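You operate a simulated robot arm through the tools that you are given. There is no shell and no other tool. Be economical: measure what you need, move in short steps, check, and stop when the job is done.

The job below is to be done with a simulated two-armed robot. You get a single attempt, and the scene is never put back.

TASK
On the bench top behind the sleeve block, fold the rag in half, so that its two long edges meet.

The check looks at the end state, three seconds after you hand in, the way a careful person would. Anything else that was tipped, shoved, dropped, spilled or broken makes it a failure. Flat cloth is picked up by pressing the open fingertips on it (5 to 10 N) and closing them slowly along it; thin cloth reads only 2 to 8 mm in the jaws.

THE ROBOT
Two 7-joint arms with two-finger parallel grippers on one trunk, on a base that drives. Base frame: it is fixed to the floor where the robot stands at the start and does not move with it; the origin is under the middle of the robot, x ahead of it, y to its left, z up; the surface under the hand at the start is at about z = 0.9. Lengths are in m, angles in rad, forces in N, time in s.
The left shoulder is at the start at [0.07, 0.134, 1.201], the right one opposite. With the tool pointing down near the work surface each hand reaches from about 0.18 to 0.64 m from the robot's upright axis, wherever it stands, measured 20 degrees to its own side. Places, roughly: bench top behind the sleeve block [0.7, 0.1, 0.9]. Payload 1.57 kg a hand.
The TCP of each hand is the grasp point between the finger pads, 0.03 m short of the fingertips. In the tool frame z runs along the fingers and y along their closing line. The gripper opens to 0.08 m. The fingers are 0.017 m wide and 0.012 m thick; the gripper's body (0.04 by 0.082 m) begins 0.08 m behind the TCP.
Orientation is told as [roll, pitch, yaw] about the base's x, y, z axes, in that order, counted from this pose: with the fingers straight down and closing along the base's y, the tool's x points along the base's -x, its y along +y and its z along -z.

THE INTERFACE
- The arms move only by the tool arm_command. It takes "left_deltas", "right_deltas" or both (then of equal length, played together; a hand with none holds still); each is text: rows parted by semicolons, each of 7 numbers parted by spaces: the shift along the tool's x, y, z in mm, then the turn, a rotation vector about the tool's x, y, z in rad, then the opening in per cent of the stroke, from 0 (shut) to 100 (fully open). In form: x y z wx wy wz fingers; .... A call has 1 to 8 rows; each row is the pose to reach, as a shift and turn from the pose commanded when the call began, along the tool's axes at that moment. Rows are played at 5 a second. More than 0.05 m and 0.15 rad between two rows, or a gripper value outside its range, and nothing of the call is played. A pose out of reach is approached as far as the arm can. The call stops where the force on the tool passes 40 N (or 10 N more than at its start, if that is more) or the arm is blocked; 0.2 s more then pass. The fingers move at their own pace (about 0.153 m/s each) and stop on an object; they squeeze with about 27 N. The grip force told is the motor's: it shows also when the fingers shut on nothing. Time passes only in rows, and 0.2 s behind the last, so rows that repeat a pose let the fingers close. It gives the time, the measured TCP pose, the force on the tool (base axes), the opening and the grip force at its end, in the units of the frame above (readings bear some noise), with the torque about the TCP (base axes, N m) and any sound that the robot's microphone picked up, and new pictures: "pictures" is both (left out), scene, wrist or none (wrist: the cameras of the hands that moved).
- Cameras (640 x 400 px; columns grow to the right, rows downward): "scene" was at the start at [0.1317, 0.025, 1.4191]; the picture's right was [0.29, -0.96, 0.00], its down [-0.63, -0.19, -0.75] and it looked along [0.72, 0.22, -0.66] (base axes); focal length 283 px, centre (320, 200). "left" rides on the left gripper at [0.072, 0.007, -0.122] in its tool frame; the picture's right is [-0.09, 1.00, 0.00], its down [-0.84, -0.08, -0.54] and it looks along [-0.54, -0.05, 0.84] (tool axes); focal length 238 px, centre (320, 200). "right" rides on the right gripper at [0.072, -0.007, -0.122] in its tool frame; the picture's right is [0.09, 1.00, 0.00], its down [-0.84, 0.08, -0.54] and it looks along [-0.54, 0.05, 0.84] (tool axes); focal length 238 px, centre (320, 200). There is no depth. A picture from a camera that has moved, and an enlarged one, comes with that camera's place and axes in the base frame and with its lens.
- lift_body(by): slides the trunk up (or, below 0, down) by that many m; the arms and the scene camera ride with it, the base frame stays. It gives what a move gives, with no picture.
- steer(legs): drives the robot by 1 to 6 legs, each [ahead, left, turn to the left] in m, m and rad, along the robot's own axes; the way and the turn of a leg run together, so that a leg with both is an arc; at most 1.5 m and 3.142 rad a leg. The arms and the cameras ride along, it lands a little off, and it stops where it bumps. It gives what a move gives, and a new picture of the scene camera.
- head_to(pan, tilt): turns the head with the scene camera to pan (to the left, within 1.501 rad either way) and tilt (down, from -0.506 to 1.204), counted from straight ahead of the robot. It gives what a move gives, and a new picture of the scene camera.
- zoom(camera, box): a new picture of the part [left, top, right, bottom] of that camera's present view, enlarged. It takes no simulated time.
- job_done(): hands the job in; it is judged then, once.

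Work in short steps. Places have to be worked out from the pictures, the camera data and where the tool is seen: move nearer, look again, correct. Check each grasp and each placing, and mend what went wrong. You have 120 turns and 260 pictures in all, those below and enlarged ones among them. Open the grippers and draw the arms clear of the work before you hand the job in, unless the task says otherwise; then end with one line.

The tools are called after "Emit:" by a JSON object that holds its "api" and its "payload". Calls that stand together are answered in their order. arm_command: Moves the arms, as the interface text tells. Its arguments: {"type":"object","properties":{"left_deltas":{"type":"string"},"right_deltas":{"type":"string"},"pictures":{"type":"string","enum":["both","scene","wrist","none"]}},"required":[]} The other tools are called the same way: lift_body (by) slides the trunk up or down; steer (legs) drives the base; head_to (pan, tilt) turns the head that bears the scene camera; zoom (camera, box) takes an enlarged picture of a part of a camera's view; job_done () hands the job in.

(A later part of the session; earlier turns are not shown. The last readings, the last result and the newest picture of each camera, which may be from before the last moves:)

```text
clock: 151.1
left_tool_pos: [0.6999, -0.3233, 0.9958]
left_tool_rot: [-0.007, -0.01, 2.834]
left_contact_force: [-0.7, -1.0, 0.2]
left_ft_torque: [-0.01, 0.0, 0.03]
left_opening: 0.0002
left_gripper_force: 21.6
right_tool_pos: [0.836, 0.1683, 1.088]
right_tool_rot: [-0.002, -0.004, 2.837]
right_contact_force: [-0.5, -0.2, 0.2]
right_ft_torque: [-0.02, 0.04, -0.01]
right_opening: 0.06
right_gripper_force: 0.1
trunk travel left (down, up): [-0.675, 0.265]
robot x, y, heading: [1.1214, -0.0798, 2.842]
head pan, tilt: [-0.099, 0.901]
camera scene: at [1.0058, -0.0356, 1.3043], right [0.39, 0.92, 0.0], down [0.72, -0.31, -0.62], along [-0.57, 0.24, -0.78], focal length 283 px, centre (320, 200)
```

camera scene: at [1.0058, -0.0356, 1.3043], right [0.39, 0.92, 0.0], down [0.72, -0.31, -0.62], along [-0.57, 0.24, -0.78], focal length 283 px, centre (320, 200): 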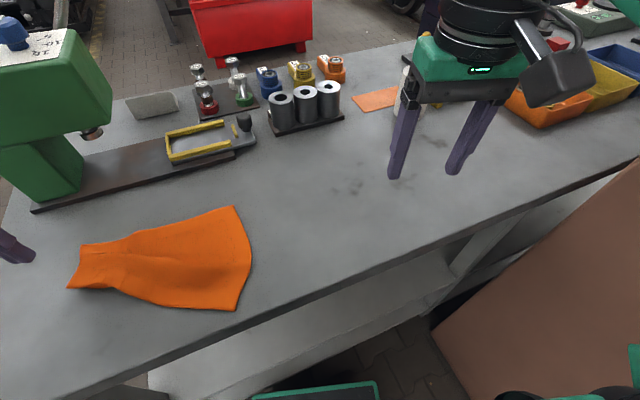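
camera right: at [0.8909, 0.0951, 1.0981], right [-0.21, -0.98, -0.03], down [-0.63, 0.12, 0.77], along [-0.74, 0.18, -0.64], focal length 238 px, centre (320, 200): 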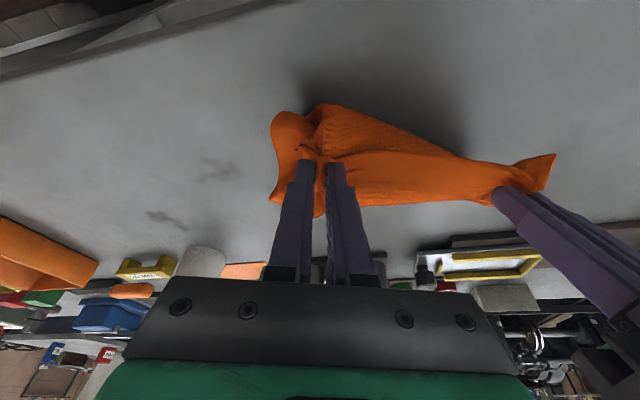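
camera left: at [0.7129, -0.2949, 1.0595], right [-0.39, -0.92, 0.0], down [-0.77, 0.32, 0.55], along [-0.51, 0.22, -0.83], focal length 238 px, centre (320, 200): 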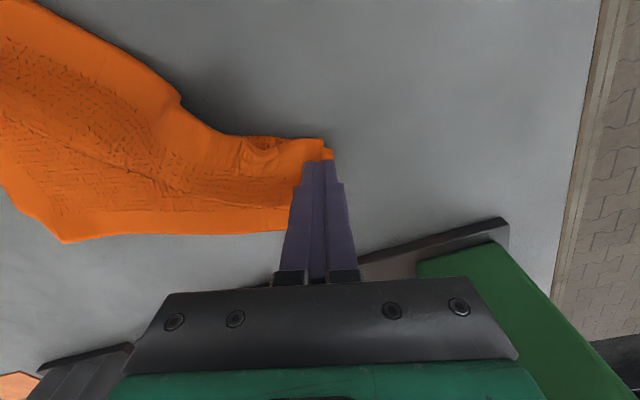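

It's more symmetric now, but edge BC is still gathered to about 7 cm. I'll rotate the left hand so its jaws lie along BC, to spread it by opening in contact.

Emit:
{"api": "arm_command", "payload": {"left_deltas": "-5 -5 -10 0 0 -0.15 30; -10 -10 -10 0 0 -0.3 30; -15 -15 -10 0 0 -0.45 30; -19 -21 -10 0 0 -0.6 30; -19 -21 -10 0 0 -0.75 30; -19 -21 -10 0 0 -0.9 30; -19 -21 -10 0 0 -1.05 30; -19 -21 -10 0 0 -1.2 30", "pictures": "none"}}

Emit:
{"api": "arm_command", "payload": {"left_deltas": "0 0 0 0 0 -0.15 30; 0 0 10 0 0 -0.3 30; 0 0 30 0 0 -0.3 30; 0 0 40 0 0 -0.3 30", "pictures": "wrist"}}

```text
clock: 152.8
left_tool_pos: [0.6874, -0.2973, 1.0061]
left_tool_rot: [-0.009, 0.002, -2.246]
left_contact_force: [0.6, 0.2, -0.1]
left_ft_torque: [-0.02, -0.01, 0.01]
left_opening: 0.0242
left_gripper_force: 0.1
right_tool_pos: [0.835, 0.1701, 1.0876]
right_tool_rot: [-0.003, -0.003, 2.838]
right_contact_force: [0.0, 0.1, 0.3]
right_ft_torque: [0.03, -0.01, 0.02]
right_opening: 0.0602
right_gripper_force: 0.1
trunk travel left (down, up): [-0.675, 0.265]
robot x, y, heading: [1.118, -0.0786, 2.839]
head pan, tilt: [-0.099, 0.901]
```

```text
clock: 153.8
left_tool_pos: [0.6866, -0.297, 0.9651]
left_tool_rot: [-0.01, 0.006, -1.948]
left_contact_force: [-0.4, 0.2, 0.9]
left_ft_torque: [0.03, 0.02, 0.0]
left_opening: 0.0237
left_gripper_force: 0.0
right_tool_pos: [0.8349, 0.1689, 1.0881]
right_tool_rot: [-0.001, -0.002, 2.838]
right_contact_force: [0.6, 0.3, 0.5]
right_ft_torque: [0.0, 0.0, 0.0]
right_opening: 0.06
right_gripper_force: 0.1
trunk travel left (down, up): [-0.675, 0.265]
robot x, y, heading: [1.1179, -0.0808, 2.838]
head pan, tilt: [-0.099, 0.901]
camera left: at [0.7197, -0.235, 1.0871], right [0.89, -0.45, -0.01], down [-0.38, -0.75, 0.54], along [-0.25, -0.48, -0.84], focal length 238 px, centre (320, 200)
```

left: 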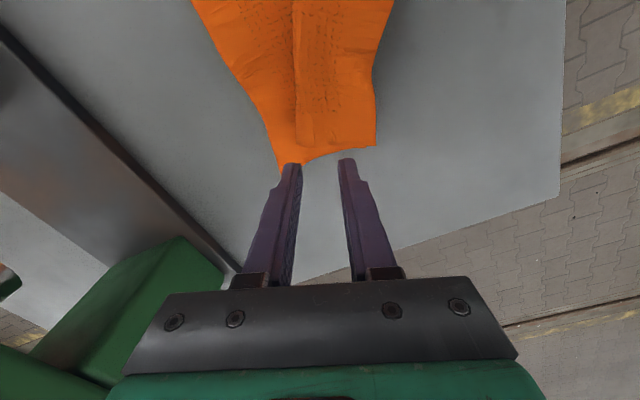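

I need to be about 25 mm further onto the cloth. I'll move in, press, then open fully while pressing.

Emit:
{"api": "arm_command", "payload": {"left_deltas": "12 0 8 0 0 0 30; 25 0 16 0 0 0 30; 25 0 26 0 0 0 30; 25 0 31 0 0 0 30; 25 0 31.5 0 0 0 45; 25 0 31.5 0 0 0 65; 25 0 31.5 0 0 0 85; 25 0 31.5 0 0 0 100", "pictures": "wrist"}}

```text
clock: 155.7
left_tool_pos: [0.6963, -0.2727, 0.9371]
left_tool_rot: [-0.013, 0.0, -1.949]
left_contact_force: [-7.1, 0.6, 34.1]
left_ft_torque: [-0.47, -1.18, -0.07]
left_opening: 0.0739
left_gripper_force: 0.2
right_tool_pos: [0.8381, 0.171, 1.0878]
right_tool_rot: [0.0, -0.004, 2.837]
right_contact_force: [-1.4, -0.2, -0.4]
right_ft_torque: [0.01, 0.0, 0.01]
right_opening: 0.0599
right_gripper_force: 0.1
trunk travel left (down, up): [-0.675, 0.265]
robot x, y, heading: [1.1189, -0.0803, 2.84]
head pan, tilt: [-0.099, 0.901]
camera left: at [0.7304, -0.2094, 1.0593], right [0.89, -0.45, -0.01], down [-0.37, -0.75, 0.54], along [-0.25, -0.48, -0.84], focal length 238 px, centre (320, 200)
```

left: 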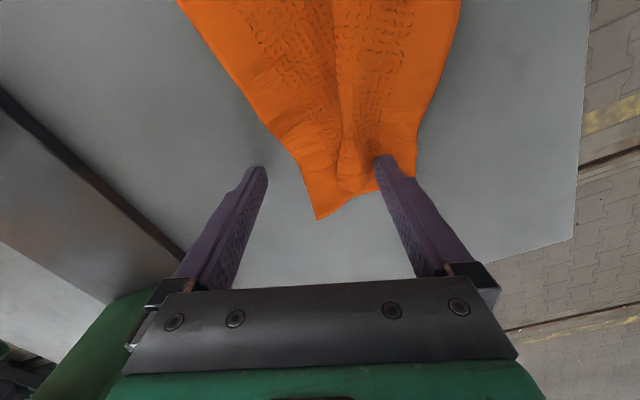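

The C-side finger missed the cloth. I'll lift, re-centre 19 mm toward B with the jaws narrow, press more gently, and spread again.

Emit:
{"api": "arm_command", "payload": {"left_deltas": "0 0 -10 0 0 0 100; 5 10 -12 0 0 0 22; 10 19 -12 0 0 0 22; 10 19 -6 0 0 0 22; 10 19 -2 0 0 0 22; 10 19 -1.5 0 0 0 40; 10 19 -1.5 0 0 0 70; 10 19 -1.5 0 0 0 100", "pictures": "wrist"}}

```text
clock: 157.4
left_tool_pos: [0.7174, -0.2707, 0.9386]
left_tool_rot: [-0.009, 0.003, -1.95]
left_contact_force: [-3.4, 0.6, 17.8]
left_ft_torque: [-0.28, -0.67, -0.05]
left_opening: 0.0765
left_gripper_force: 0.2
right_tool_pos: [0.8358, 0.1686, 1.088]
right_tool_rot: [-0.001, -0.003, 2.839]
right_contact_force: [0.5, 0.9, -1.2]
right_ft_torque: [-0.02, 0.01, 0.04]
right_opening: 0.0601
right_gripper_force: 0.0
trunk travel left (down, up): [-0.675, 0.265]
robot x, y, heading: [1.1212, -0.0829, 2.834]
head pan, tilt: [-0.099, 0.901]
camera left: at [0.7517, -0.2072, 1.06], right [0.89, -0.45, -0.01], down [-0.38, -0.75, 0.54], along [-0.25, -0.48, -0.84], focal length 238 px, centre (320, 200)
```

left: 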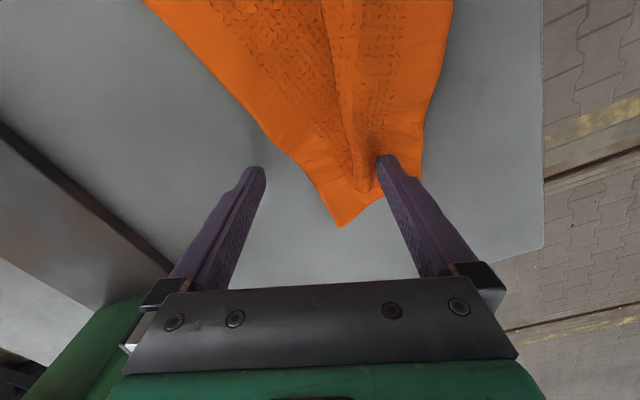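

All the load is on the B-side finger. I'll add a slight roll so the C-side finger bears too, re-centre another 20 mm, and spread again.

Emit:
{"api": "arm_command", "payload": {"left_deltas": "0 0 -12 0 0 0 100; 0 10 -14 -0.04 0 0 22; 2 20 -14 -0.04 0 0 22; 2 20 -6 -0.04 0 0 22; 2 20 -1.5 -0.04 0 0 22; 2 20 -1.5 -0.04 0 0 40; 2 20 -1.5 -0.04 0 0 70; 2 20 -1.5 -0.04 0 0 100", "pictures": "wrist"}}

```text
clock: 159.2
left_tool_pos: [0.736, -0.2785, 0.9372]
left_tool_rot: [0.031, 0.005, -1.949]
left_contact_force: [-0.9, 0.6, 4.7]
left_ft_torque: [-0.11, -0.17, 0.01]
left_opening: 0.0793
left_gripper_force: 0.1
right_tool_pos: [0.8365, 0.1684, 1.0885]
right_tool_rot: [0.0, -0.002, 2.837]
right_contact_force: [-0.5, -1.4, -0.5]
right_ft_torque: [-0.04, 0.0, -0.01]
right_opening: 0.0602
right_gripper_force: 0.0
trunk travel left (down, up): [-0.675, 0.265]
robot x, y, heading: [1.1251, -0.0781, 2.841]
head pan, tilt: [-0.099, 0.901]
camera left: at [0.7655, -0.2133, 1.0603], right [0.89, -0.45, 0.03], down [-0.4, -0.74, 0.54], along [-0.22, -0.49, -0.84], focal length 238 px, centre (320, 200)
```

left: 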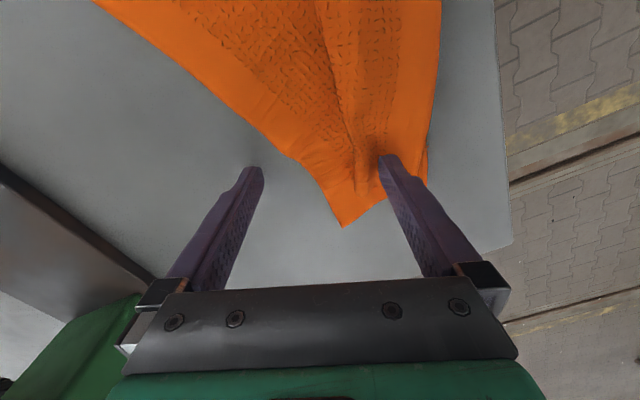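

Spreading one-handed isn't enough because there's no anchor. I'll move the base left so the right hand can press and hold the AD side while the left drags B out. First I'll lift and retract the left hand.

Emit:
{"api": "arm_command", "payload": {"left_deltas": "5 5 -40 0.01 0 0.1 100; 25 15 -75 0.02 0 0.25 50; 50 35 -110 0.03 0 0.4 20; 76 56 -140 0.04 0 0.54 0; 76 56 -140 0.04 0 0.69 0; 76 56 -140 0.04 0 0.84 0; 76 56 -140 0.04 0 0.99 0; 76 56 -140 0.04 0 1.13 0", "pictures": "none"}}

```text
clock: 161.1
left_tool_pos: [0.8105, -0.2261, 1.079]
left_tool_rot: [-0.024, 0.012, -3.081]
left_contact_force: [-0.3, 0.5, -0.2]
left_ft_torque: [0.01, 0.01, -0.01]
left_opening: 0.0
left_gripper_force: 21.6
right_tool_pos: [0.8344, 0.1681, 1.0881]
right_tool_rot: [0.0, -0.001, 2.838]
right_contact_force: [-0.1, 0.0, -0.4]
right_ft_torque: [0.0, 0.0, -0.04]
right_opening: 0.0601
right_gripper_force: 0.1
trunk travel left (down, up): [-0.675, 0.265]
robot x, y, heading: [1.1215, -0.0802, 2.839]
head pan, tilt: [-0.099, 0.901]
```

At this y the hose is no longer an issue, so I'll square the base to the bench at about (1.13, −0.21) with heading π, facing the rag.

Emit:
{"api": "steer", "payload": {"legs": [[-0.05, 0.12, 0.0], [0.0, 0.0, 0.3]]}}

Emit:
{"api": "head_to", "payload": {"pan": 0.0, "tilt": 1.0}}

```text
clock: 163.3
left_tool_pos: [0.8786, -0.4381, 1.0796]
left_tool_rot: [-0.022, 0.01, -2.782]
left_contact_force: [0.1, 0.0, -0.2]
left_ft_torque: [0.02, 0.01, -0.02]
left_opening: 0.0001
left_gripper_force: 21.7
right_tool_pos: [0.7877, -0.0535, 1.0876]
right_tool_rot: [0.001, -0.003, 3.132]
right_contact_force: [-0.7, 0.1, -0.3]
right_ft_torque: [-0.03, -0.02, 0.0]
right_opening: 0.0601
right_gripper_force: 0.0
trunk travel left (down, up): [-0.675, 0.265]
robot x, y, heading: [1.1327, -0.2103, 3.13]
head pan, tilt: [-0.099, 0.901]
camera scene: at [1.0089, -0.1994, 1.3043], right [0.11, 0.99, 0.0], down [0.78, -0.08, -0.62], along [-0.62, 0.07, -0.78], focal length 283 px, centre (320, 200)
```

scene: 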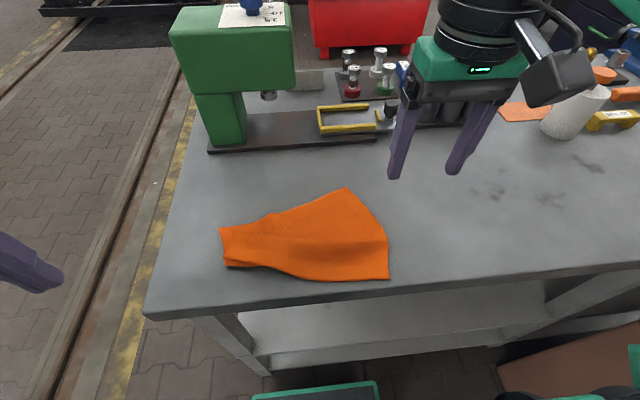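

```text
clock: 164.0
left_tool_pos: [0.8802, -0.4397, 1.0814]
left_tool_rot: [-0.024, 0.008, -2.784]
left_contact_force: [0.3, -0.1, -0.2]
left_ft_torque: [-0.01, 0.03, 0.01]
left_opening: 0.0
left_gripper_force: 20.8
right_tool_pos: [0.7881, -0.0537, 1.0873]
right_tool_rot: [-0.002, -0.002, 3.134]
right_contact_force: [-0.3, -1.0, 0.9]
right_ft_torque: [0.01, 0.02, -0.01]
right_opening: 0.0599
right_gripper_force: 0.1
trunk travel left (down, up): [-0.675, 0.265]
robot x, y, heading: [1.133, -0.2065, 3.136]
head pan, tilt: [0.0, 1.0]
camera scene: at [1.0144, -0.2076, 1.2971], right [0.01, 1.0, 0.0], down [0.84, -0.01, -0.54], along [-0.54, 0.0, -0.84], focal length 283 px, centre (320, 200)
```

scene: 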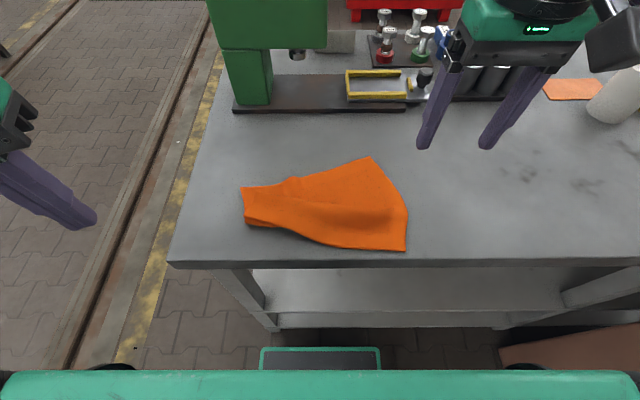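

This is a clear frontal view. I'll zoom on the B–C end to decide which corner to pull.

Emit:
{"api": "zoom", "payload": {"camera": "scene", "box": [220, 140, 430, 270]}}

```text
3.05 times, centred on (325, 205) of scene
camera zoom: at [1.0144, -0.2076, 1.2971], right [0.01, 1.0, 0.0], down [0.84, -0.01, -0.54], along [-0.54, 0.0, -0.84], focal length 862 px, centre (305, 185)
```

zoom: 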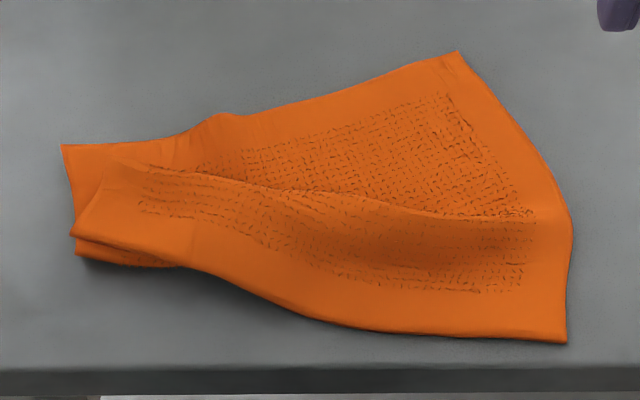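

Now the geometry is clear: the B end has a Z-fold with AB's flap on top, while AB is a single layer from about y = −0.25 to A. I also see a better folding method. Grip AB with both hands, lift the rag as a curtain, and touch CD down near me. Then move the hands forward while lowering, and back again to lay AB over CD; that way the cloth isn't wrapped round the fingers at release. I'll reposition the base for this grip.

Emit:
{"api": "steer", "payload": {"legs": [[-0.042, -0.025, 0.0]]}}

```text
clock: 164.9
left_tool_pos: [0.9183, -0.4167, 1.0791]
left_tool_rot: [-0.023, 0.014, -2.783]
left_contact_force: [-0.2, -1.0, 0.0]
left_ft_torque: [0.03, -0.04, 0.04]
left_opening: 0.0
left_gripper_force: 21.3
right_tool_pos: [0.8258, -0.0307, 1.0872]
right_tool_rot: [-0.003, 0.0, 3.132]
right_contact_force: [-0.9, 0.0, -0.4]
right_ft_torque: [-0.01, -0.02, 0.04]
right_opening: 0.0599
right_gripper_force: 0.1
trunk travel left (down, up): [-0.675, 0.265]
robot x, y, heading: [1.1752, -0.1854, 3.142]
head pan, tilt: [0.0, 1.0]
camera scene: at [1.0525, -0.1849, 1.2967], right [0.01, 1.0, 0.0], down [0.84, -0.01, -0.54], along [-0.54, 0.01, -0.84], focal length 283 px, centre (320, 200)
```

scene: 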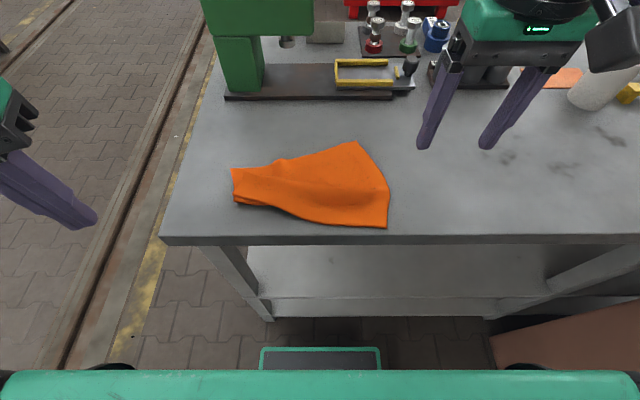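

Now I'll hover both hands over the AB edge: right at (0.836, −0.118), left at (0.806, −0.246).

Emit:
{"api": "arm_command", "payload": {"left_deltas": "-8 -33 10 0 0 0.06 55; -15 -66 25 0 0 0.12 55; -23 -100 45 -0.01 -0.005 0.18 55; -30 -133 70 -0.015 -0.01 0.24 55; -38 -166 98 -0.02 -0.014 0.3 55; -45 -199 124 -0.023 -0.014 0.36 55; -45 -199 124 -0.023 -0.014 0.36 55", "right_deltas": "2 15 10 0 0 0 55; 4 30 30 0 0 0 55; 6 45 55 0 0 0 55; 8 60 85 0 0 0 55; 10 75 110 0 0 0 55; 11 87 132 0 0 0 55; 11 87 132 0 0 0 55", "pictures": "wrist"}}

```text
clock: 166.5
left_tool_pos: [0.8082, -0.2433, 0.9615]
left_tool_rot: [0.0, -0.01, 3.139]
left_contact_force: [1.1, -0.4, 0.3]
left_ft_torque: [0.03, 0.03, 0.01]
left_opening: 0.0439
left_gripper_force: 0.0
right_tool_pos: [0.8399, -0.1165, 0.9558]
right_tool_rot: [-0.001, -0.003, 3.133]
right_contact_force: [0.1, 0.0, 0.8]
right_ft_torque: [0.0, 0.03, -0.03]
right_opening: 0.0438
right_gripper_force: 0.2
trunk travel left (down, up): [-0.675, 0.265]
robot x, y, heading: [1.1747, -0.1877, 3.135]
head pan, tilt: [0.0, 1.0]
camera right: at [0.9095, -0.1114, 1.0777], right [0.08, -1.0, 0.0], down [-0.84, -0.07, 0.54], along [-0.54, -0.04, -0.84], focal length 238 px, centre (320, 200)
camera left: at [0.8835, -0.2499, 1.082], right [-0.09, -1.0, 0.0], down [-0.83, 0.08, 0.55], along [-0.55, 0.05, -0.83], focal length 238 px, centre (320, 200)
```

right: 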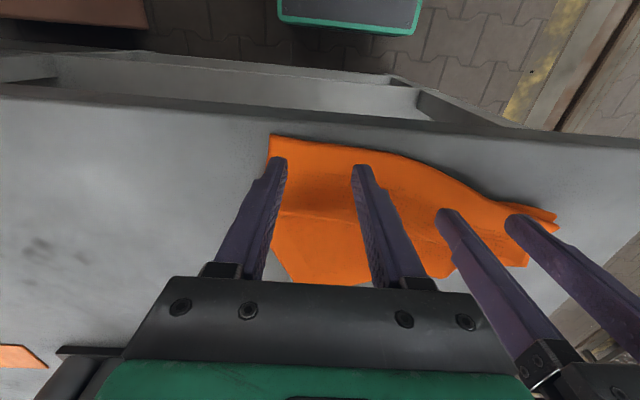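
left: 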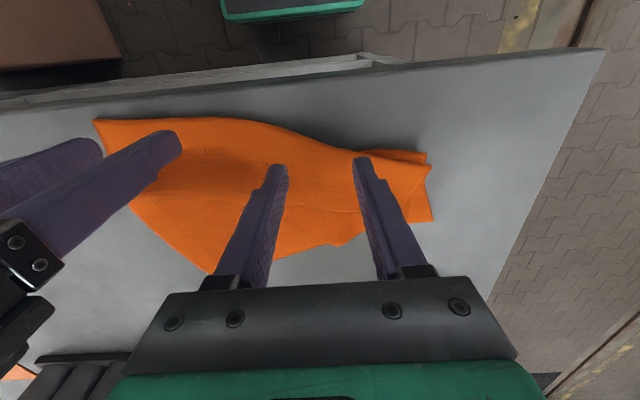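

I'll shift left 12 mm and right 8 mm further onto the cloth and descend to contact.

Emit:
{"api": "arm_command", "payload": {"left_deltas": "-12 0 12 0 0 0 55; -12 0 21 0 0 0 55; -12 0 26 0 0 0 55; -12 0 27.5 0 0 0 55; -12 0 27.5 0 0 0 55", "right_deltas": "-8 0 8 0 0 0 55; -8 0 16 0 0 0 55; -8 0 20 0 0 0 55; -8 0 22.5 0 0 0 55; -8 0 22.5 0 0 0 55", "pictures": "wrist"}}

```text
clock: 167.5
left_tool_pos: [0.795, -0.2404, 0.9373]
left_tool_rot: [-0.005, -0.026, 3.143]
left_contact_force: [2.8, -1.0, 22.3]
left_ft_torque: [-0.23, 0.05, 0.06]
left_opening: 0.0434
left_gripper_force: 0.0
right_tool_pos: [0.8325, -0.1176, 0.9357]
right_tool_rot: [0.0, -0.004, 3.134]
right_contact_force: [0.2, -0.1, 1.4]
right_ft_torque: [-0.01, 0.02, -0.01]
right_opening: 0.044
right_gripper_force: 0.1
trunk travel left (down, up): [-0.675, 0.265]
robot x, y, heading: [1.173, -0.1827, 3.132]
head pan, tilt: [0.0, 1.0]
stopped in row 5 (left hand): the force on the tool passed its limit at 41 N (the readings are from after the stop); the commanded pose is now the measured one
camera right: at [0.9031, -0.111, 1.056], right [0.08, -1.0, 0.0], down [-0.84, -0.07, 0.55], along [-0.54, -0.05, -0.84], focal length 238 px, centre (320, 200)
camera left: at [0.8713, -0.2485, 1.0575], right [-0.09, -1.0, 0.0], down [-0.82, 0.07, 0.56], along [-0.56, 0.06, -0.83], focal length 238 px, centre (320, 200)
```

right: 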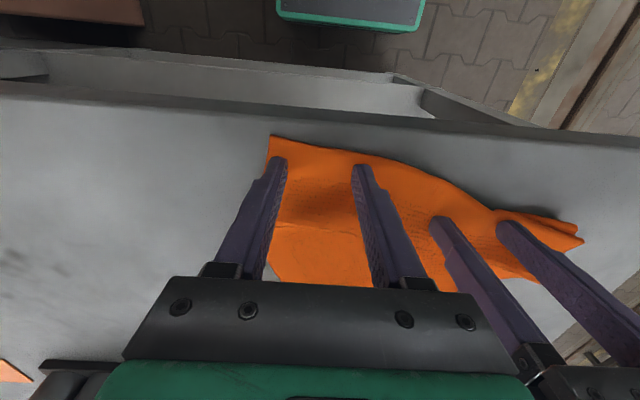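
left: 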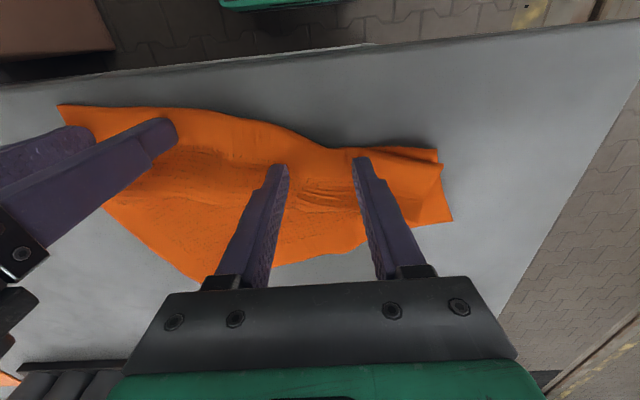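

The left presses hard on the thicker layers (22 N) and the right lightly (1.4 N). I'll ease the left 1.5 mm, press the right 1 mm, and close both slowly.

Emit:
{"api": "arm_command", "payload": {"left_deltas": "0 0 -1.5 0 0 0 50; 0 0 -1.5 0 0 0 44; 0 0 -1.5 0 0 0 38; 0 0 -1.5 0 0 0 31; 0 0 -1.5 0 0 0 24; 0 0 -1.5 0 0 0 16; 0 0 -1.5 0 0 0 8; 0 0 -1.5 0 0 0 0", "right_deltas": "0 0 1.2 0 0 0 50; 0 0 1.2 0 0 0 44; 0 0 1.2 0 0 0 38; 0 0 1.2 0 0 0 31; 0 0 1.2 0 0 0 24; 0 0 1.2 0 0 0 16; 0 0 1.2 0 0 0 8; 0 0 1.2 0 0 0 0", "pictures": "wrist"}}

```text
clock: 169.3
left_tool_pos: [0.7971, -0.2403, 0.9383]
left_tool_rot: [-0.009, -0.022, 3.14]
left_contact_force: [3.6, 13.5, 20.3]
left_ft_torque: [0.35, 0.02, -0.01]
left_opening: 0.0087
left_gripper_force: 26.9
right_tool_pos: [0.8323, -0.1184, 0.9349]
right_tool_rot: [0.003, -0.006, 3.134]
right_contact_force: [-3.6, -15.5, 6.5]
right_ft_torque: [-0.48, 0.14, 0.12]
right_opening: 0.005
right_gripper_force: 25.5
trunk travel left (down, up): [-0.675, 0.265]
robot x, y, heading: [1.1739, -0.1847, 3.137]
head pan, tilt: [0.0, 1.0]
camera right: at [0.9035, -0.1119, 1.0549], right [0.09, -1.0, 0.0], down [-0.83, -0.07, 0.55], along [-0.54, -0.05, -0.84], focal length 238 px, centre (320, 200)
camera left: at [0.8719, -0.2487, 1.0576], right [-0.09, -1.0, 0.0], down [-0.82, 0.08, 0.56], along [-0.56, 0.06, -0.83], focal length 238 px, centre (320, 200)
```

right: 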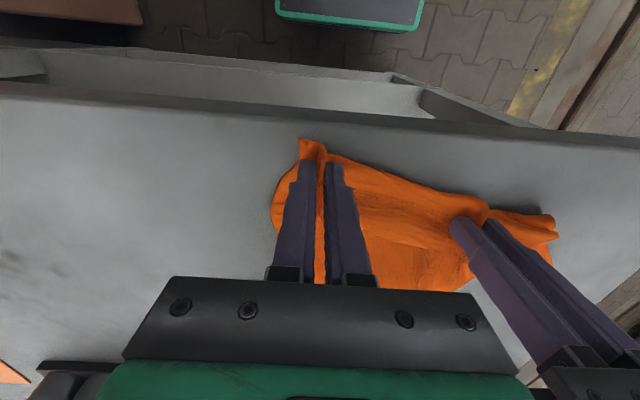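
left: 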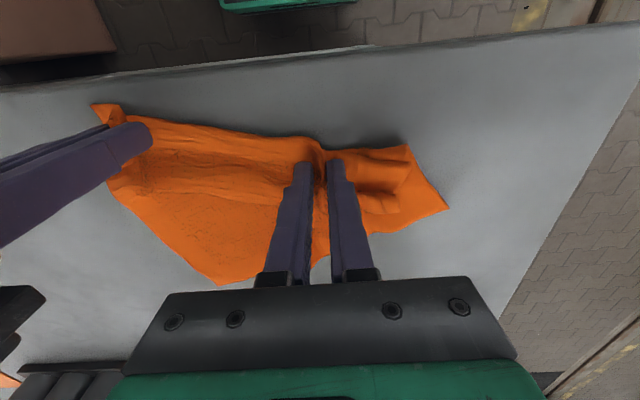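

The right holds AB as a single layer (5 mm), but the left caught two layers of the Z-fold. I'll open the left in contact and clear it, then hang the rag from the right hand so the Z-fold falls open.

Emit:
{"api": "arm_command", "payload": {"left_deltas": "0 0 -1 0 0 0 30; 0 0 -1 0 0 0 60; 0 0 -30 0 0 0 75; 0 10 -60 0 0 0 75; 0 40 -90 0 0 0 75; 0 80 -110 0 0 0 75; 0 110 -110 0 0 0 75; 0 110 -110 0 0 0 75", "right_deltas": "0 0 0 0 0 0 0; 0 0 0 0 0 0 0; 0 0 0 0 0 0 0; -10 0 -40 0 0 0 0; -20 0 -85 0 0 0 0; -30 0 -130 0 0 0 0; -40 0 -175 0 0 0 0; -50 0 -220 0 0 0 0", "pictures": "none"}}

Emit:
{"api": "arm_command", "payload": {"right_deltas": "0 0 -25 0 0 0 0; 0 0 -50 0 0 0 0; 0 0 -50 0 0 0 0; 0 0 -50 0 0 0 0", "pictures": "scene"}}

```text
clock: 171.1
left_tool_pos: [0.8001, -0.3491, 1.0478]
left_tool_rot: [-0.004, -0.021, 3.139]
left_contact_force: [0.5, 0.2, 0.5]
left_ft_torque: [0.04, 0.03, 0.0]
left_opening: 0.0602
left_gripper_force: 0.1
right_tool_pos: [0.7796, -0.1149, 1.1525]
right_tool_rot: [0.0, -0.003, 3.133]
right_contact_force: [0.3, 0.2, 0.6]
right_ft_torque: [0.02, -0.01, -0.01]
right_opening: 0.004
right_gripper_force: 24.6
trunk travel left (down, up): [-0.675, 0.265]
robot x, y, heading: [1.1765, -0.1851, 3.137]
head pan, tilt: [0.0, 1.0]
```

```text
clock: 172.1
left_tool_pos: [0.7992, -0.3484, 1.0477]
left_tool_rot: [-0.004, -0.018, 3.138]
left_contact_force: [0.3, -0.3, 0.4]
left_ft_torque: [0.02, -0.01, -0.01]
left_opening: 0.0602
left_gripper_force: 0.0
right_tool_pos: [0.78, -0.1168, 1.2025]
right_tool_rot: [-0.003, -0.002, 3.134]
right_contact_force: [0.4, -0.1, 0.0]
right_ft_torque: [-0.01, 0.01, 0.03]
right_opening: 0.0043
right_gripper_force: 25.2
trunk travel left (down, up): [-0.675, 0.265]
robot x, y, heading: [1.1757, -0.1884, 3.133]
head pan, tilt: [0.0, 1.0]
camera scene: at [1.0556, -0.1831, 1.2971], right [0.01, 1.0, 0.0], down [0.84, -0.01, -0.54], along [-0.54, 0.0, -0.84], focal length 283 px, centre (320, 200)
```

scene: 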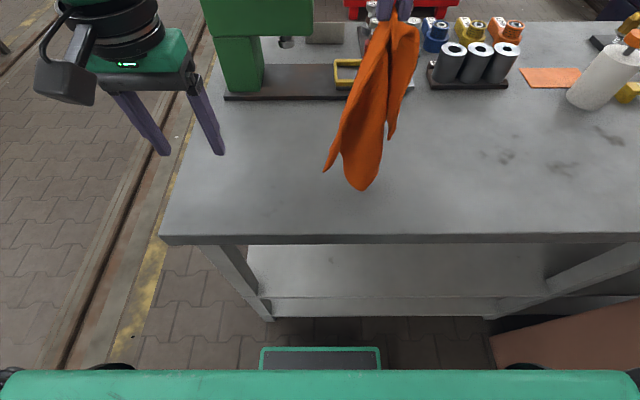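

The rag hangs open from the right hand. I'll shift the base left, then lay it out by alternately lowering the hand and strafing right, so the B–C end lands within the left hand's reach.

Emit:
{"api": "steer", "payload": {"legs": [[0.0, 0.085, 0.0]]}}

Emit:
{"api": "arm_command", "payload": {"right_deltas": "0 0 30 0 0 0 0; 0 0 60 0 0 0 0; 0 0 60 0 0 0 0", "pictures": "none"}}

Emit:
{"api": "steer", "payload": {"legs": [[0.0, -0.05, 0.0]]}}

Emit:
{"api": "arm_command", "payload": {"right_deltas": "0 0 30 0 0 0 0; 0 0 60 0 0 0 0; 0 0 60 0 0 0 0", "pictures": "none"}}

Emit:
{"api": "steer", "payload": {"legs": [[0.0, -0.05, 0.0]]}}

Emit:
{"api": "arm_command", "payload": {"right_deltas": "0 0 30 0 0 0 0; 0 0 60 0 0 0 0; 0 0 60 0 0 0 0", "pictures": "scene"}}

```text
clock: 173.2
left_tool_pos: [0.7992, -0.4294, 1.048]
left_tool_rot: [-0.002, -0.017, 3.139]
left_contact_force: [0.8, 0.5, -0.3]
left_ft_torque: [-0.01, 0.01, 0.03]
left_opening: 0.0599
left_gripper_force: 0.1
right_tool_pos: [0.7782, -0.1978, 1.2011]
right_tool_rot: [0.001, -0.001, 3.133]
right_contact_force: [-0.6, -0.4, -0.1]
right_ft_torque: [0.06, 0.04, 0.02]
right_opening: 0.0044
right_gripper_force: 24.7
trunk travel left (down, up): [-0.675, 0.265]
robot x, y, heading: [1.1739, -0.2692, 3.134]
head pan, tilt: [0.0, 1.0]
camera scene: at [1.0549, -0.2633, 1.2971], right [0.01, 1.0, 0.0], down [0.84, -0.01, -0.54], along [-0.54, 0.0, -0.84], focal length 283 px, centre (320, 200)
```

scene: 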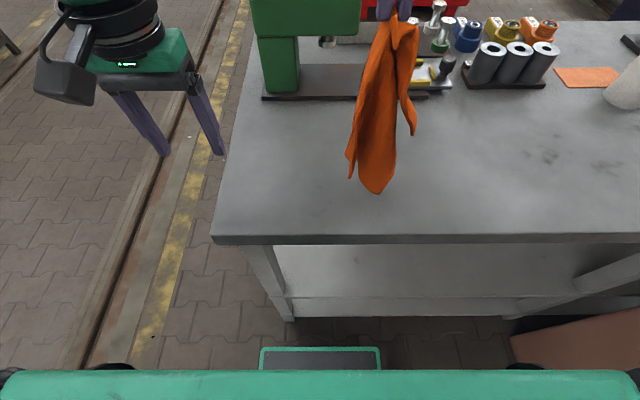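

```text
clock: 174.0
left_tool_pos: [0.7993, -0.431, 1.047]
left_tool_rot: [-0.003, -0.019, 3.14]
left_contact_force: [-0.8, 0.2, -0.3]
left_ft_torque: [0.02, -0.01, -0.01]
left_opening: 0.0598
left_gripper_force: 0.1
right_tool_pos: [0.7768, -0.2016, 1.141]
right_tool_rot: [-0.003, -0.001, 3.132]
right_contact_force: [-1.1, 0.1, -0.6]
right_ft_torque: [0.01, 0.02, -0.01]
right_opening: 0.0043
right_gripper_force: 24.9
trunk travel left (down, up): [-0.675, 0.265]
robot x, y, heading: [1.177, -0.2646, 3.133]
head pan, tilt: [0.0, 1.0]
```

```text
clock: 174.9
left_tool_pos: [0.7992, -0.3836, 1.0453]
left_tool_rot: [-0.007, -0.017, 3.139]
left_contact_force: [-0.2, -0.4, -0.2]
left_ft_torque: [0.0, -0.01, -0.02]
left_opening: 0.0597
left_gripper_force: 0.0
right_tool_pos: [0.7774, -0.1532, 1.1409]
right_tool_rot: [-0.005, -0.003, 3.132]
right_contact_force: [-0.1, -0.6, -0.4]
right_ft_torque: [0.06, -0.01, 0.02]
right_opening: 0.0042
right_gripper_force: 24.9
trunk travel left (down, up): [-0.675, 0.265]
robot x, y, heading: [1.1772, -0.2154, 3.135]
head pan, tilt: [0.0, 1.0]
camera scene: at [1.0552, -0.2196, 1.2971], right [0.01, 1.0, 0.0], down [0.84, 0.0, -0.54], along [-0.54, 0.01, -0.84], focal length 283 px, centre (320, 200)
```

scene: 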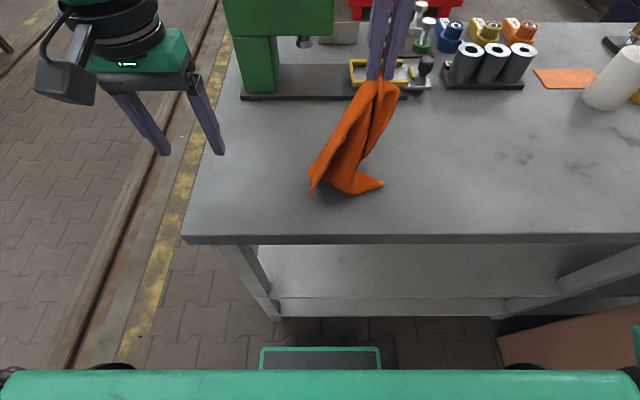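

```text
clock: 175.7
left_tool_pos: [0.7992, -0.3796, 1.048]
left_tool_rot: [-0.002, -0.02, 3.141]
left_contact_force: [0.1, -0.2, -1.0]
left_ft_torque: [0.0, 0.0, 0.0]
left_opening: 0.06
left_gripper_force: 0.0
right_tool_pos: [0.7785, -0.1507, 1.0807]
right_tool_rot: [0.001, -0.002, 3.133]
right_contact_force: [-0.7, 1.3, -0.3]
right_ft_torque: [-0.02, 0.03, 0.02]
right_opening: 0.0043
right_gripper_force: 25.2
trunk travel left (down, up): [-0.675, 0.265]
robot x, y, heading: [1.1772, -0.2179, 3.134]
head pan, tilt: [0.0, 1.0]
```

```text
clock: 176.7
left_tool_pos: [0.8, -0.333, 1.0462]
left_tool_rot: [-0.008, -0.018, 3.141]
left_contact_force: [0.1, -1.2, -0.7]
left_ft_torque: [0.02, -0.01, -0.01]
left_opening: 0.0601
left_gripper_force: 0.1
right_tool_pos: [0.7789, -0.105, 1.0809]
right_tool_rot: [-0.002, -0.002, 3.134]
right_contact_force: [0.7, -0.5, -1.1]
right_ft_torque: [0.04, 0.01, -0.01]
right_opening: 0.0042
right_gripper_force: 24.4
trunk travel left (down, up): [-0.675, 0.265]
robot x, y, heading: [1.1737, -0.1654, 3.137]
head pan, tilt: [0.0, 1.0]
camera scene: at [1.0556, -0.1687, 1.2971], right [0.01, 1.0, 0.0], down [0.84, 0.0, -0.54], along [-0.54, 0.01, -0.84], focal length 283 px, centre (320, 200)
```

scene: 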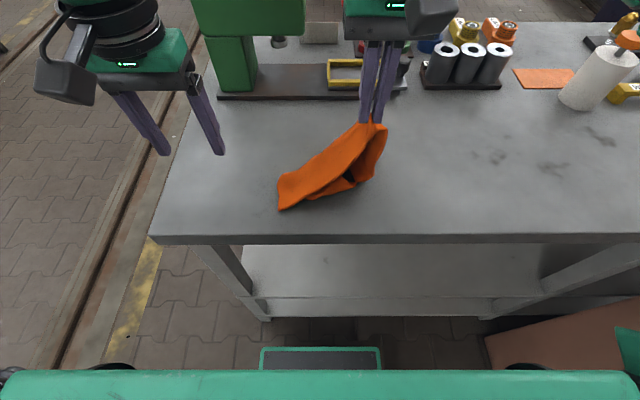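

```text
clock: 177.5
left_tool_pos: [0.7996, -0.3301, 1.0466]
left_tool_rot: [-0.003, -0.017, 3.14]
left_contact_force: [-0.2, 0.9, -0.1]
left_ft_torque: [0.03, 0.0, 0.01]
left_opening: 0.06
left_gripper_force: 0.1
right_tool_pos: [0.78, -0.1005, 1.0235]
right_tool_rot: [0.0, -0.001, 3.133]
right_contact_force: [0.3, 0.8, 0.3]
right_ft_torque: [0.0, 0.01, 0.0]
right_opening: 0.0043
right_gripper_force: 25.1
trunk travel left (down, up): [-0.675, 0.265]
robot x, y, heading: [1.1741, -0.1662, 3.136]
head pan, tilt: [0.0, 1.0]
camera scene: at [1.0561, -0.1641, 1.2971], right [0.01, 1.0, 0.0], down [0.84, -0.01, -0.54], along [-0.54, 0.0, -0.84], focal length 283 px, centre (320, 200)
```

scene: 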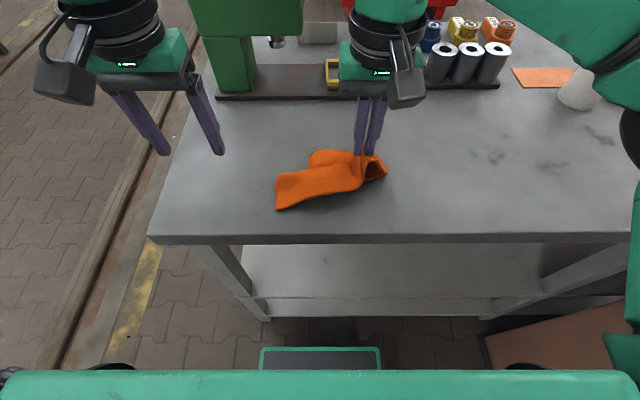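

I'll continue laying it out: strafe 4 cm more, lower to the bench, and look.

Emit:
{"api": "steer", "payload": {"legs": [[0.0, -0.035, 0.0]]}}

Emit:
{"api": "arm_command", "payload": {"right_deltas": "10 -15 25 0 0 0 0; 20 -35 50 0 0 0 0; 30 -55 68 0 0 0 0; 30 -60 82 0 0 0 0; 30 -60 82 0 0 0 0", "pictures": "none"}}

Emit:
{"api": "zoom", "payload": {"camera": "scene", "box": [200, 110, 440, 260]}}

```text
clock: 178.3
left_tool_pos: [0.7985, -0.3003, 1.0465]
left_tool_rot: [-0.008, -0.019, -3.141]
left_contact_force: [-0.4, 0.5, -0.4]
left_ft_torque: [0.07, 0.01, -0.01]
left_opening: 0.0601
left_gripper_force: 0.0
right_tool_pos: [0.7808, -0.0718, 1.024]
right_tool_rot: [-0.006, -0.002, 3.136]
right_contact_force: [0.2, -0.3, 0.4]
right_ft_torque: [0.08, 0.01, -0.02]
right_opening: 0.0042
right_gripper_force: 25.2
trunk travel left (down, up): [-0.675, 0.265]
robot x, y, heading: [1.1746, -0.1331, 3.134]
head pan, tilt: [0.0, 1.0]
camera scene: at [1.0559, -0.135, 1.2971], right [0.01, 1.0, 0.0], down [0.84, 0.0, -0.54], along [-0.54, 0.01, -0.84], focal length 283 px, centre (320, 200)
```

scene: 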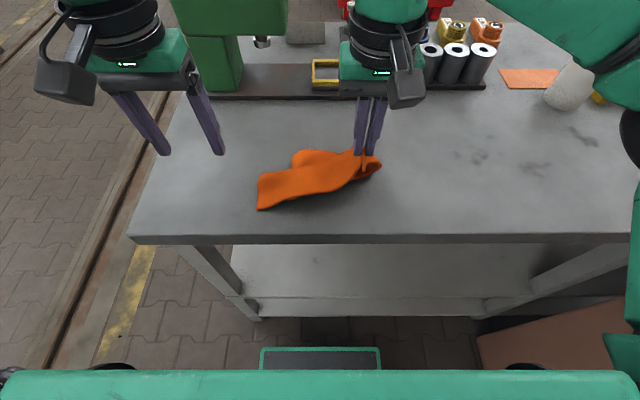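

```text
clock: 179.5
left_tool_pos: [0.8008, -0.2959, 1.0466]
left_tool_rot: [-0.003, -0.017, -3.142]
left_contact_force: [1.3, 0.4, 0.3]
left_ft_torque: [0.03, 0.0, 0.02]
left_opening: 0.0602
left_gripper_force: 0.1
right_tool_pos: [0.8138, -0.0084, 0.9421]
right_tool_rot: [0.0, -0.004, 3.135]
right_contact_force: [0.1, 0.1, 0.2]
right_ft_torque: [0.0, -0.03, 0.04]
right_opening: 0.0043
right_gripper_force: 25.0
trunk travel left (down, up): [-0.675, 0.265]
robot x, y, heading: [1.1743, -0.1327, 3.132]
head pan, tilt: [0.0, 1.0]
```

```text
2.67 times, centred on (320, 185) of scene
camera zoom: at [1.0562, -0.1306, 1.2971], right [0.01, 1.0, 0.0], down [0.84, -0.01, -0.54], along [-0.54, 0.0, -0.84], focal length 754 px, centre (320, 240)
```

zoom: 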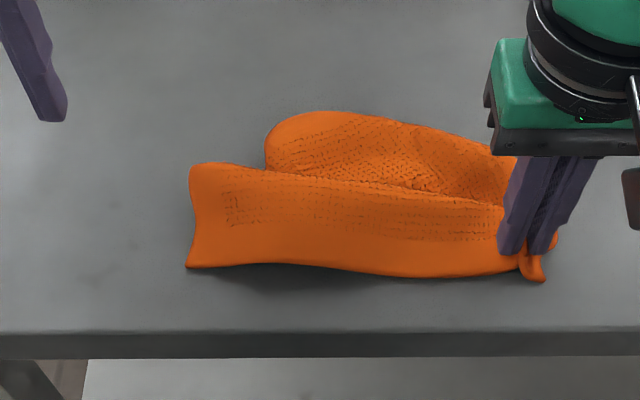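

AB now lies straight along my side with B free at the left front. I'll keep A held and bring the left hand over AB near B for a pinch.

Emit:
{"api": "arm_command", "payload": {"left_deltas": "2 -31 5 0 0.017 0 55; 4 -62 20 0 0.017 0 55; 6 -93 50 0 0.017 0 55; 7 -124 80 0 0.017 0 55; 7 -124 92 0 0.017 0 55; 7 -124 92 0 0.017 0 55", "pictures": "wrist"}}

```text
clock: 180.9
left_tool_pos: [0.8058, -0.1725, 0.9554]
left_tool_rot: [-0.004, -0.001, -3.14]
left_contact_force: [0.0, -0.1, 0.9]
left_ft_torque: [0.02, 0.04, 0.03]
left_opening: 0.0439
left_gripper_force: 0.1
right_tool_pos: [0.813, -0.0089, 0.9415]
right_tool_rot: [-0.001, -0.001, 3.134]
right_contact_force: [0.4, -1.2, 0.5]
right_ft_torque: [0.02, -0.02, 0.03]
right_opening: 0.0042
right_gripper_force: 24.9
trunk travel left (down, up): [-0.675, 0.265]
robot x, y, heading: [1.1705, -0.1316, 3.133]
head pan, tilt: [0.0, 1.0]
camera left: at [0.8774, -0.1798, 1.076], right [-0.09, -1.0, 0.0], down [-0.84, 0.07, 0.54], along [-0.54, 0.05, -0.84], focal length 238 px, centre (320, 200)
```

left: 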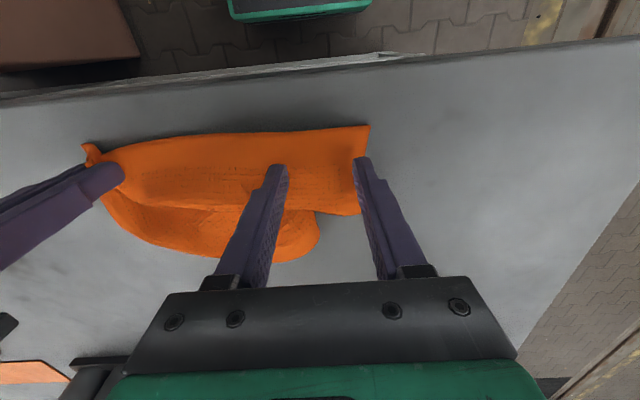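

It's reachable and well placed. I'll shift 4 mm inward and 6 mm toward the edge, then descend to contact.

Emit:
{"api": "arm_command", "payload": {"left_deltas": "6 -4 10 0 0 0 55; 6 -4 17 0 0 0 55; 6 -4 20 0 0 0 55; 6 -4 21.5 0 0 0 55; 6 -4 21.5 0 0 0 55", "pictures": "none"}}

```text
clock: 181.9
left_tool_pos: [0.8084, -0.168, 0.9408]
left_tool_rot: [-0.015, -0.02, -3.141]
left_contact_force: [2.4, -2.7, 22.1]
left_ft_torque: [0.52, 0.11, -0.02]
left_opening: 0.0422
left_gripper_force: 0.0
right_tool_pos: [0.8149, -0.0081, 0.9434]
right_tool_rot: [-0.002, -0.006, 3.135]
right_contact_force: [-0.1, 1.3, 0.4]
right_ft_torque: [-0.01, 0.02, 0.03]
right_opening: 0.0043
right_gripper_force: 25.2
trunk travel left (down, up): [-0.675, 0.265]
robot x, y, heading: [1.1739, -0.1318, 3.131]
head pan, tilt: [0.0, 1.0]
stopped in row 4 (left hand): the force on the tool passed its limit at 43 N (the readings are from after the stop); the commanded pose is now the measured one
```

The inner finger sits on several layers (22 N). I'll back off about 3 mm so only the springy top layer is touched, then close slowly.

Emit:
{"api": "arm_command", "payload": {"left_deltas": "0 0 -2.5 0 0 0 50; 0 0 -2.5 0 0 0 42; 0 0 -2.5 0 0 0 34; 0 0 -3 0 0 0 26; 0 0 -3 0 0 0 18; 0 0 -3 0 0 0 10; 0 0 -3 0 0 0 0; 0 0 -3 0 0 0 0", "pictures": "wrist"}}

```text
clock: 183.7
left_tool_pos: [0.8091, -0.1664, 0.9414]
left_tool_rot: [-0.011, -0.015, -3.14]
left_contact_force: [1.5, 1.6, 14.5]
left_ft_torque: [0.2, 0.06, -0.05]
left_opening: 0.0075
left_gripper_force: 26.3
right_tool_pos: [0.8146, -0.0084, 0.9415]
right_tool_rot: [0.0, -0.004, 3.135]
right_contact_force: [-0.3, -0.9, 0.5]
right_ft_torque: [-0.05, 0.02, 0.01]
right_opening: 0.0043
right_gripper_force: 25.1
trunk travel left (down, up): [-0.675, 0.265]
robot x, y, heading: [1.1756, -0.1353, 3.132]
head pan, tilt: [0.0, 1.0]
camera left: at [0.8832, -0.1756, 1.0623], right [-0.09, -1.0, -0.01], down [-0.83, 0.07, 0.55], along [-0.55, 0.06, -0.83], focal length 238 px, centre (320, 200)
```

left: 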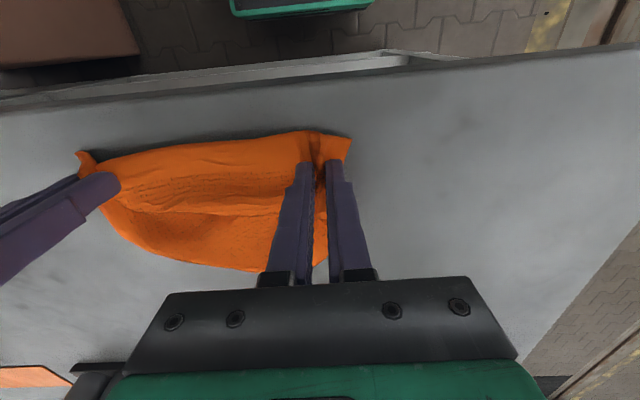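

The left reads 7.5 mm. I'll lift both as a curtain to see what each hand holds.

Emit:
{"api": "arm_command", "payload": {"left_deltas": "-8 0 -45 0 0 0 0; -16 0 -90 0 0 0 0; -24 0 -135 0 0 0 0; -32 0 -180 0 0 0 0; -36 0 -200 0 0 0 0; -36 0 -200 0 0 0 0", "right_deltas": "-8 0 -45 0 0 0 0; -16 0 -90 0 0 0 0; -24 0 -135 0 0 0 0; -32 0 -180 0 0 0 0; -36 0 -200 0 0 0 0; -36 0 -200 0 0 0 0", "pictures": "scene"}}

Emit:
{"api": "zoom", "payload": {"camera": "scene", "box": [200, 0, 440, 150]}}

```text
clock: 184.9
left_tool_pos: [0.786, -0.1958, 1.1433]
left_tool_rot: [-0.037, -0.025, 3.139]
left_contact_force: [-4.6, 31.9, -0.2]
left_ft_torque: [1.06, 0.15, 0.22]
left_opening: 0.0061
left_gripper_force: 26.4
left hand out of reach, approached as far as the arm can: row 3, 4, 5, 6
right_tool_pos: [0.7793, -0.0133, 1.1434]
right_tool_rot: [0.017, -0.007, -3.133]
right_contact_force: [4.5, -32.6, -0.8]
right_ft_torque: [-1.03, -0.13, 0.34]
right_opening: 0.0066
right_gripper_force: 26.2
trunk travel left (down, up): [-0.675, 0.265]
robot x, y, heading: [1.1761, -0.1344, 3.136]
head pan, tilt: [0.0, 1.0]
stopped in row 6 (right hand): the force on the tool passed its limit at 41 N (the readings are from after the stop); the commanded pose is now the measured one
camera scene: at [1.0575, -0.1307, 1.2972], right [0.01, 1.0, 0.0], down [0.84, -0.01, -0.54], along [-0.54, 0.0, -0.84], focal length 283 px, centre (320, 200)
```

scene: 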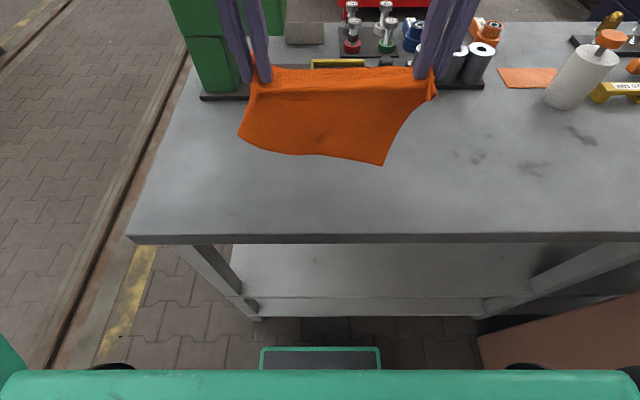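

```text
2.67 times, centred on (320, 75) of scene
camera zoom: at [1.0575, -0.1307, 1.2972], right [0.01, 1.0, 0.0], down [0.84, -0.01, -0.54], along [-0.54, 0.0, -0.84], focal length 754 px, centre (320, 533)
```

zoom: 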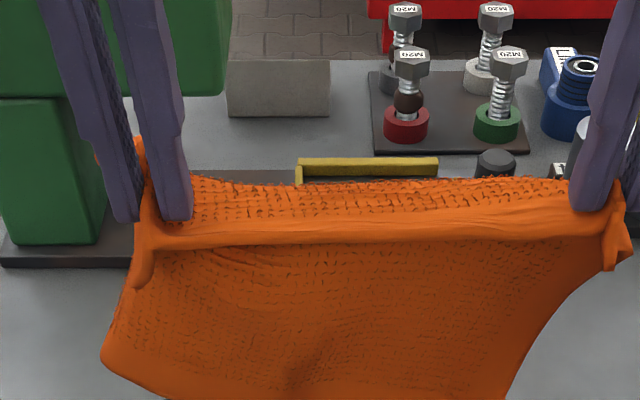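

Excellent: it hangs as a full curtain, AB held along the top and CD free at the bottom, though it's too taut (32 N). I'll relax the spacing, bring CD down close to me, then move the hands forward while lowering to lay the bottom half.

Emit:
{"api": "arm_command", "payload": {"left_deltas": "15 0 20 0 0 0 0; 30 0 40 0 0 0 0; 20 0 65 0 0 0 0; 0 0 87 0 0 0 0; -20 0 103 0 -0.08 0 0; -42 0 117 0 -0.15 0 0; -58 0 127 0 -0.2 0 0; -58 0 127 0 -0.2 0 0", "right_deltas": "15 7 20 0 0 0 0; 30 14 40 0 0 0 0; 20 14 65 0 0 0 0; 0 14 87 0 0 0 0; -20 14 103 0 -0.08 0 0; -42 14 117 0 -0.15 0 0; -58 14 127 0 -0.2 0 0; -58 14 127 0 -0.2 0 0", "pictures": "scene"}}

Emit:
{"api": "zoom", "payload": {"camera": "scene", "box": [200, 100, 440, 250]}}

```text
clock: 186.7
left_tool_pos: [0.7232, -0.1962, 1.016]
left_tool_rot: [-0.03, -0.224, -3.132]
left_contact_force: [-0.7, 8.5, 0.5]
left_ft_torque: [0.25, 0.03, -0.02]
left_opening: 0.0048
left_gripper_force: 25.5
right_tool_pos: [0.7215, -0.0249, 1.0154]
right_tool_rot: [0.007, -0.204, 3.14]
right_contact_force: [0.9, -7.2, -0.5]
right_ft_torque: [-0.2, -0.04, 0.12]
right_opening: 0.0047
right_gripper_force: 25.1
trunk travel left (down, up): [-0.675, 0.265]
robot x, y, heading: [1.1731, -0.1278, 3.139]
head pan, tilt: [0.0, 1.0]
camera scene: at [1.0568, -0.1306, 1.2972], right [0.01, 1.0, 0.0], down [0.84, -0.01, -0.54], along [-0.54, 0.0, -0.84], focal length 283 px, centre (320, 200)
```

scene: 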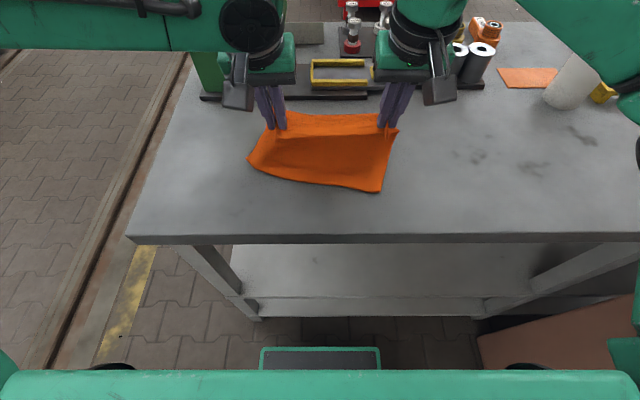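

```text
2.67 times, centred on (320, 175) of scene
camera zoom: at [1.0568, -0.1306, 1.2972], right [0.01, 1.0, 0.0], down [0.84, -0.01, -0.54], along [-0.54, 0.0, -0.84], focal length 754 px, centre (320, 267)
```

zoom: 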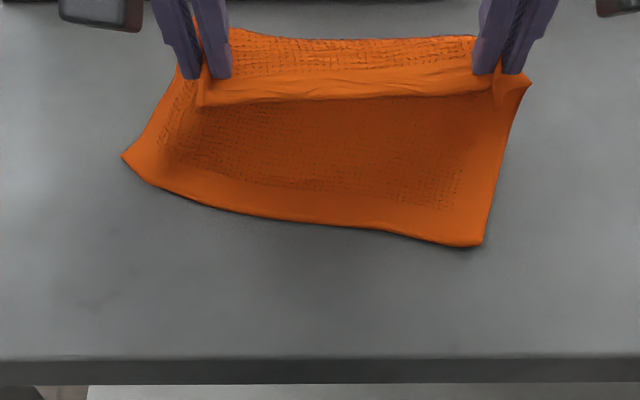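

This works beautifully. CD lies toward me (C ≈ (0.711, −0.268), D ≈ (0.785, −0.029), slightly skewed) with AB above and beyond it. Now I'll lower a bit further forward and come back so AB lands over CD, matching its skew: right tip to x≈0.773, left to x≈0.721.

Emit:
{"api": "arm_command", "payload": {"left_deltas": "-11 0 23 0 0 0 0; -22 0 40 0 0 0 0; -20 0 55 0 0 0 0; -1 0 61 0 0 0 0; 17 0 65 0 0 0 0; 17 0 65 0 0 0 0", "right_deltas": "-11 0 23 0 0 0 0; -13 3 38 0 0 0 0; 10 6 49 0 0 0 0; 41 8 53 0 0 0 0; 70 8 55 0 0 0 0; 70 8 55 0 0 0 0", "pictures": "none"}}

Emit:
{"api": "zoom", "payload": {"camera": "scene", "box": [200, 100, 440, 250]}}

```text
clock: 188.1
left_tool_pos: [0.7239, -0.1941, 0.9476]
left_tool_rot: [-0.032, -0.222, -3.132]
left_contact_force: [1.4, 1.8, 0.8]
left_ft_torque: [0.09, -0.06, -0.03]
left_opening: 0.0047
left_gripper_force: 25.0
right_tool_pos: [0.7768, -0.0323, 0.9455]
right_tool_rot: [0.008, -0.205, 3.141]
right_contact_force: [-0.5, -2.5, 0.1]
right_ft_torque: [-0.04, 0.01, 0.01]
right_opening: 0.0044
right_gripper_force: 24.9
trunk travel left (down, up): [-0.675, 0.265]
robot x, y, heading: [1.1741, -0.1319, 3.133]
head pan, tilt: [0.0, 1.0]
```

```text
2.67 times, centred on (320, 175) of scene
camera zoom: at [1.0551, -0.1307, 1.297], right [0.01, 1.0, 0.0], down [0.84, -0.01, -0.54], along [-0.54, 0.0, -0.84], focal length 754 px, centre (320, 267)
```

zoom: 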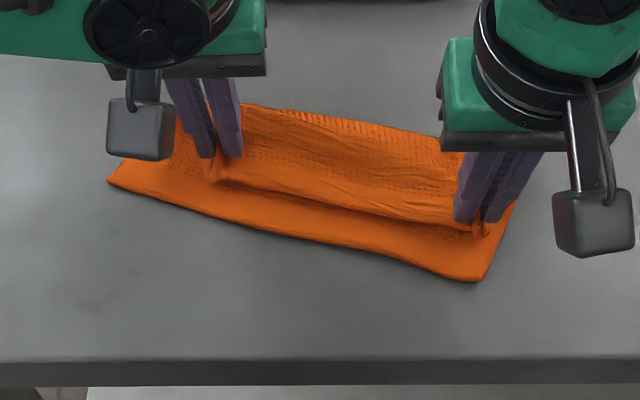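

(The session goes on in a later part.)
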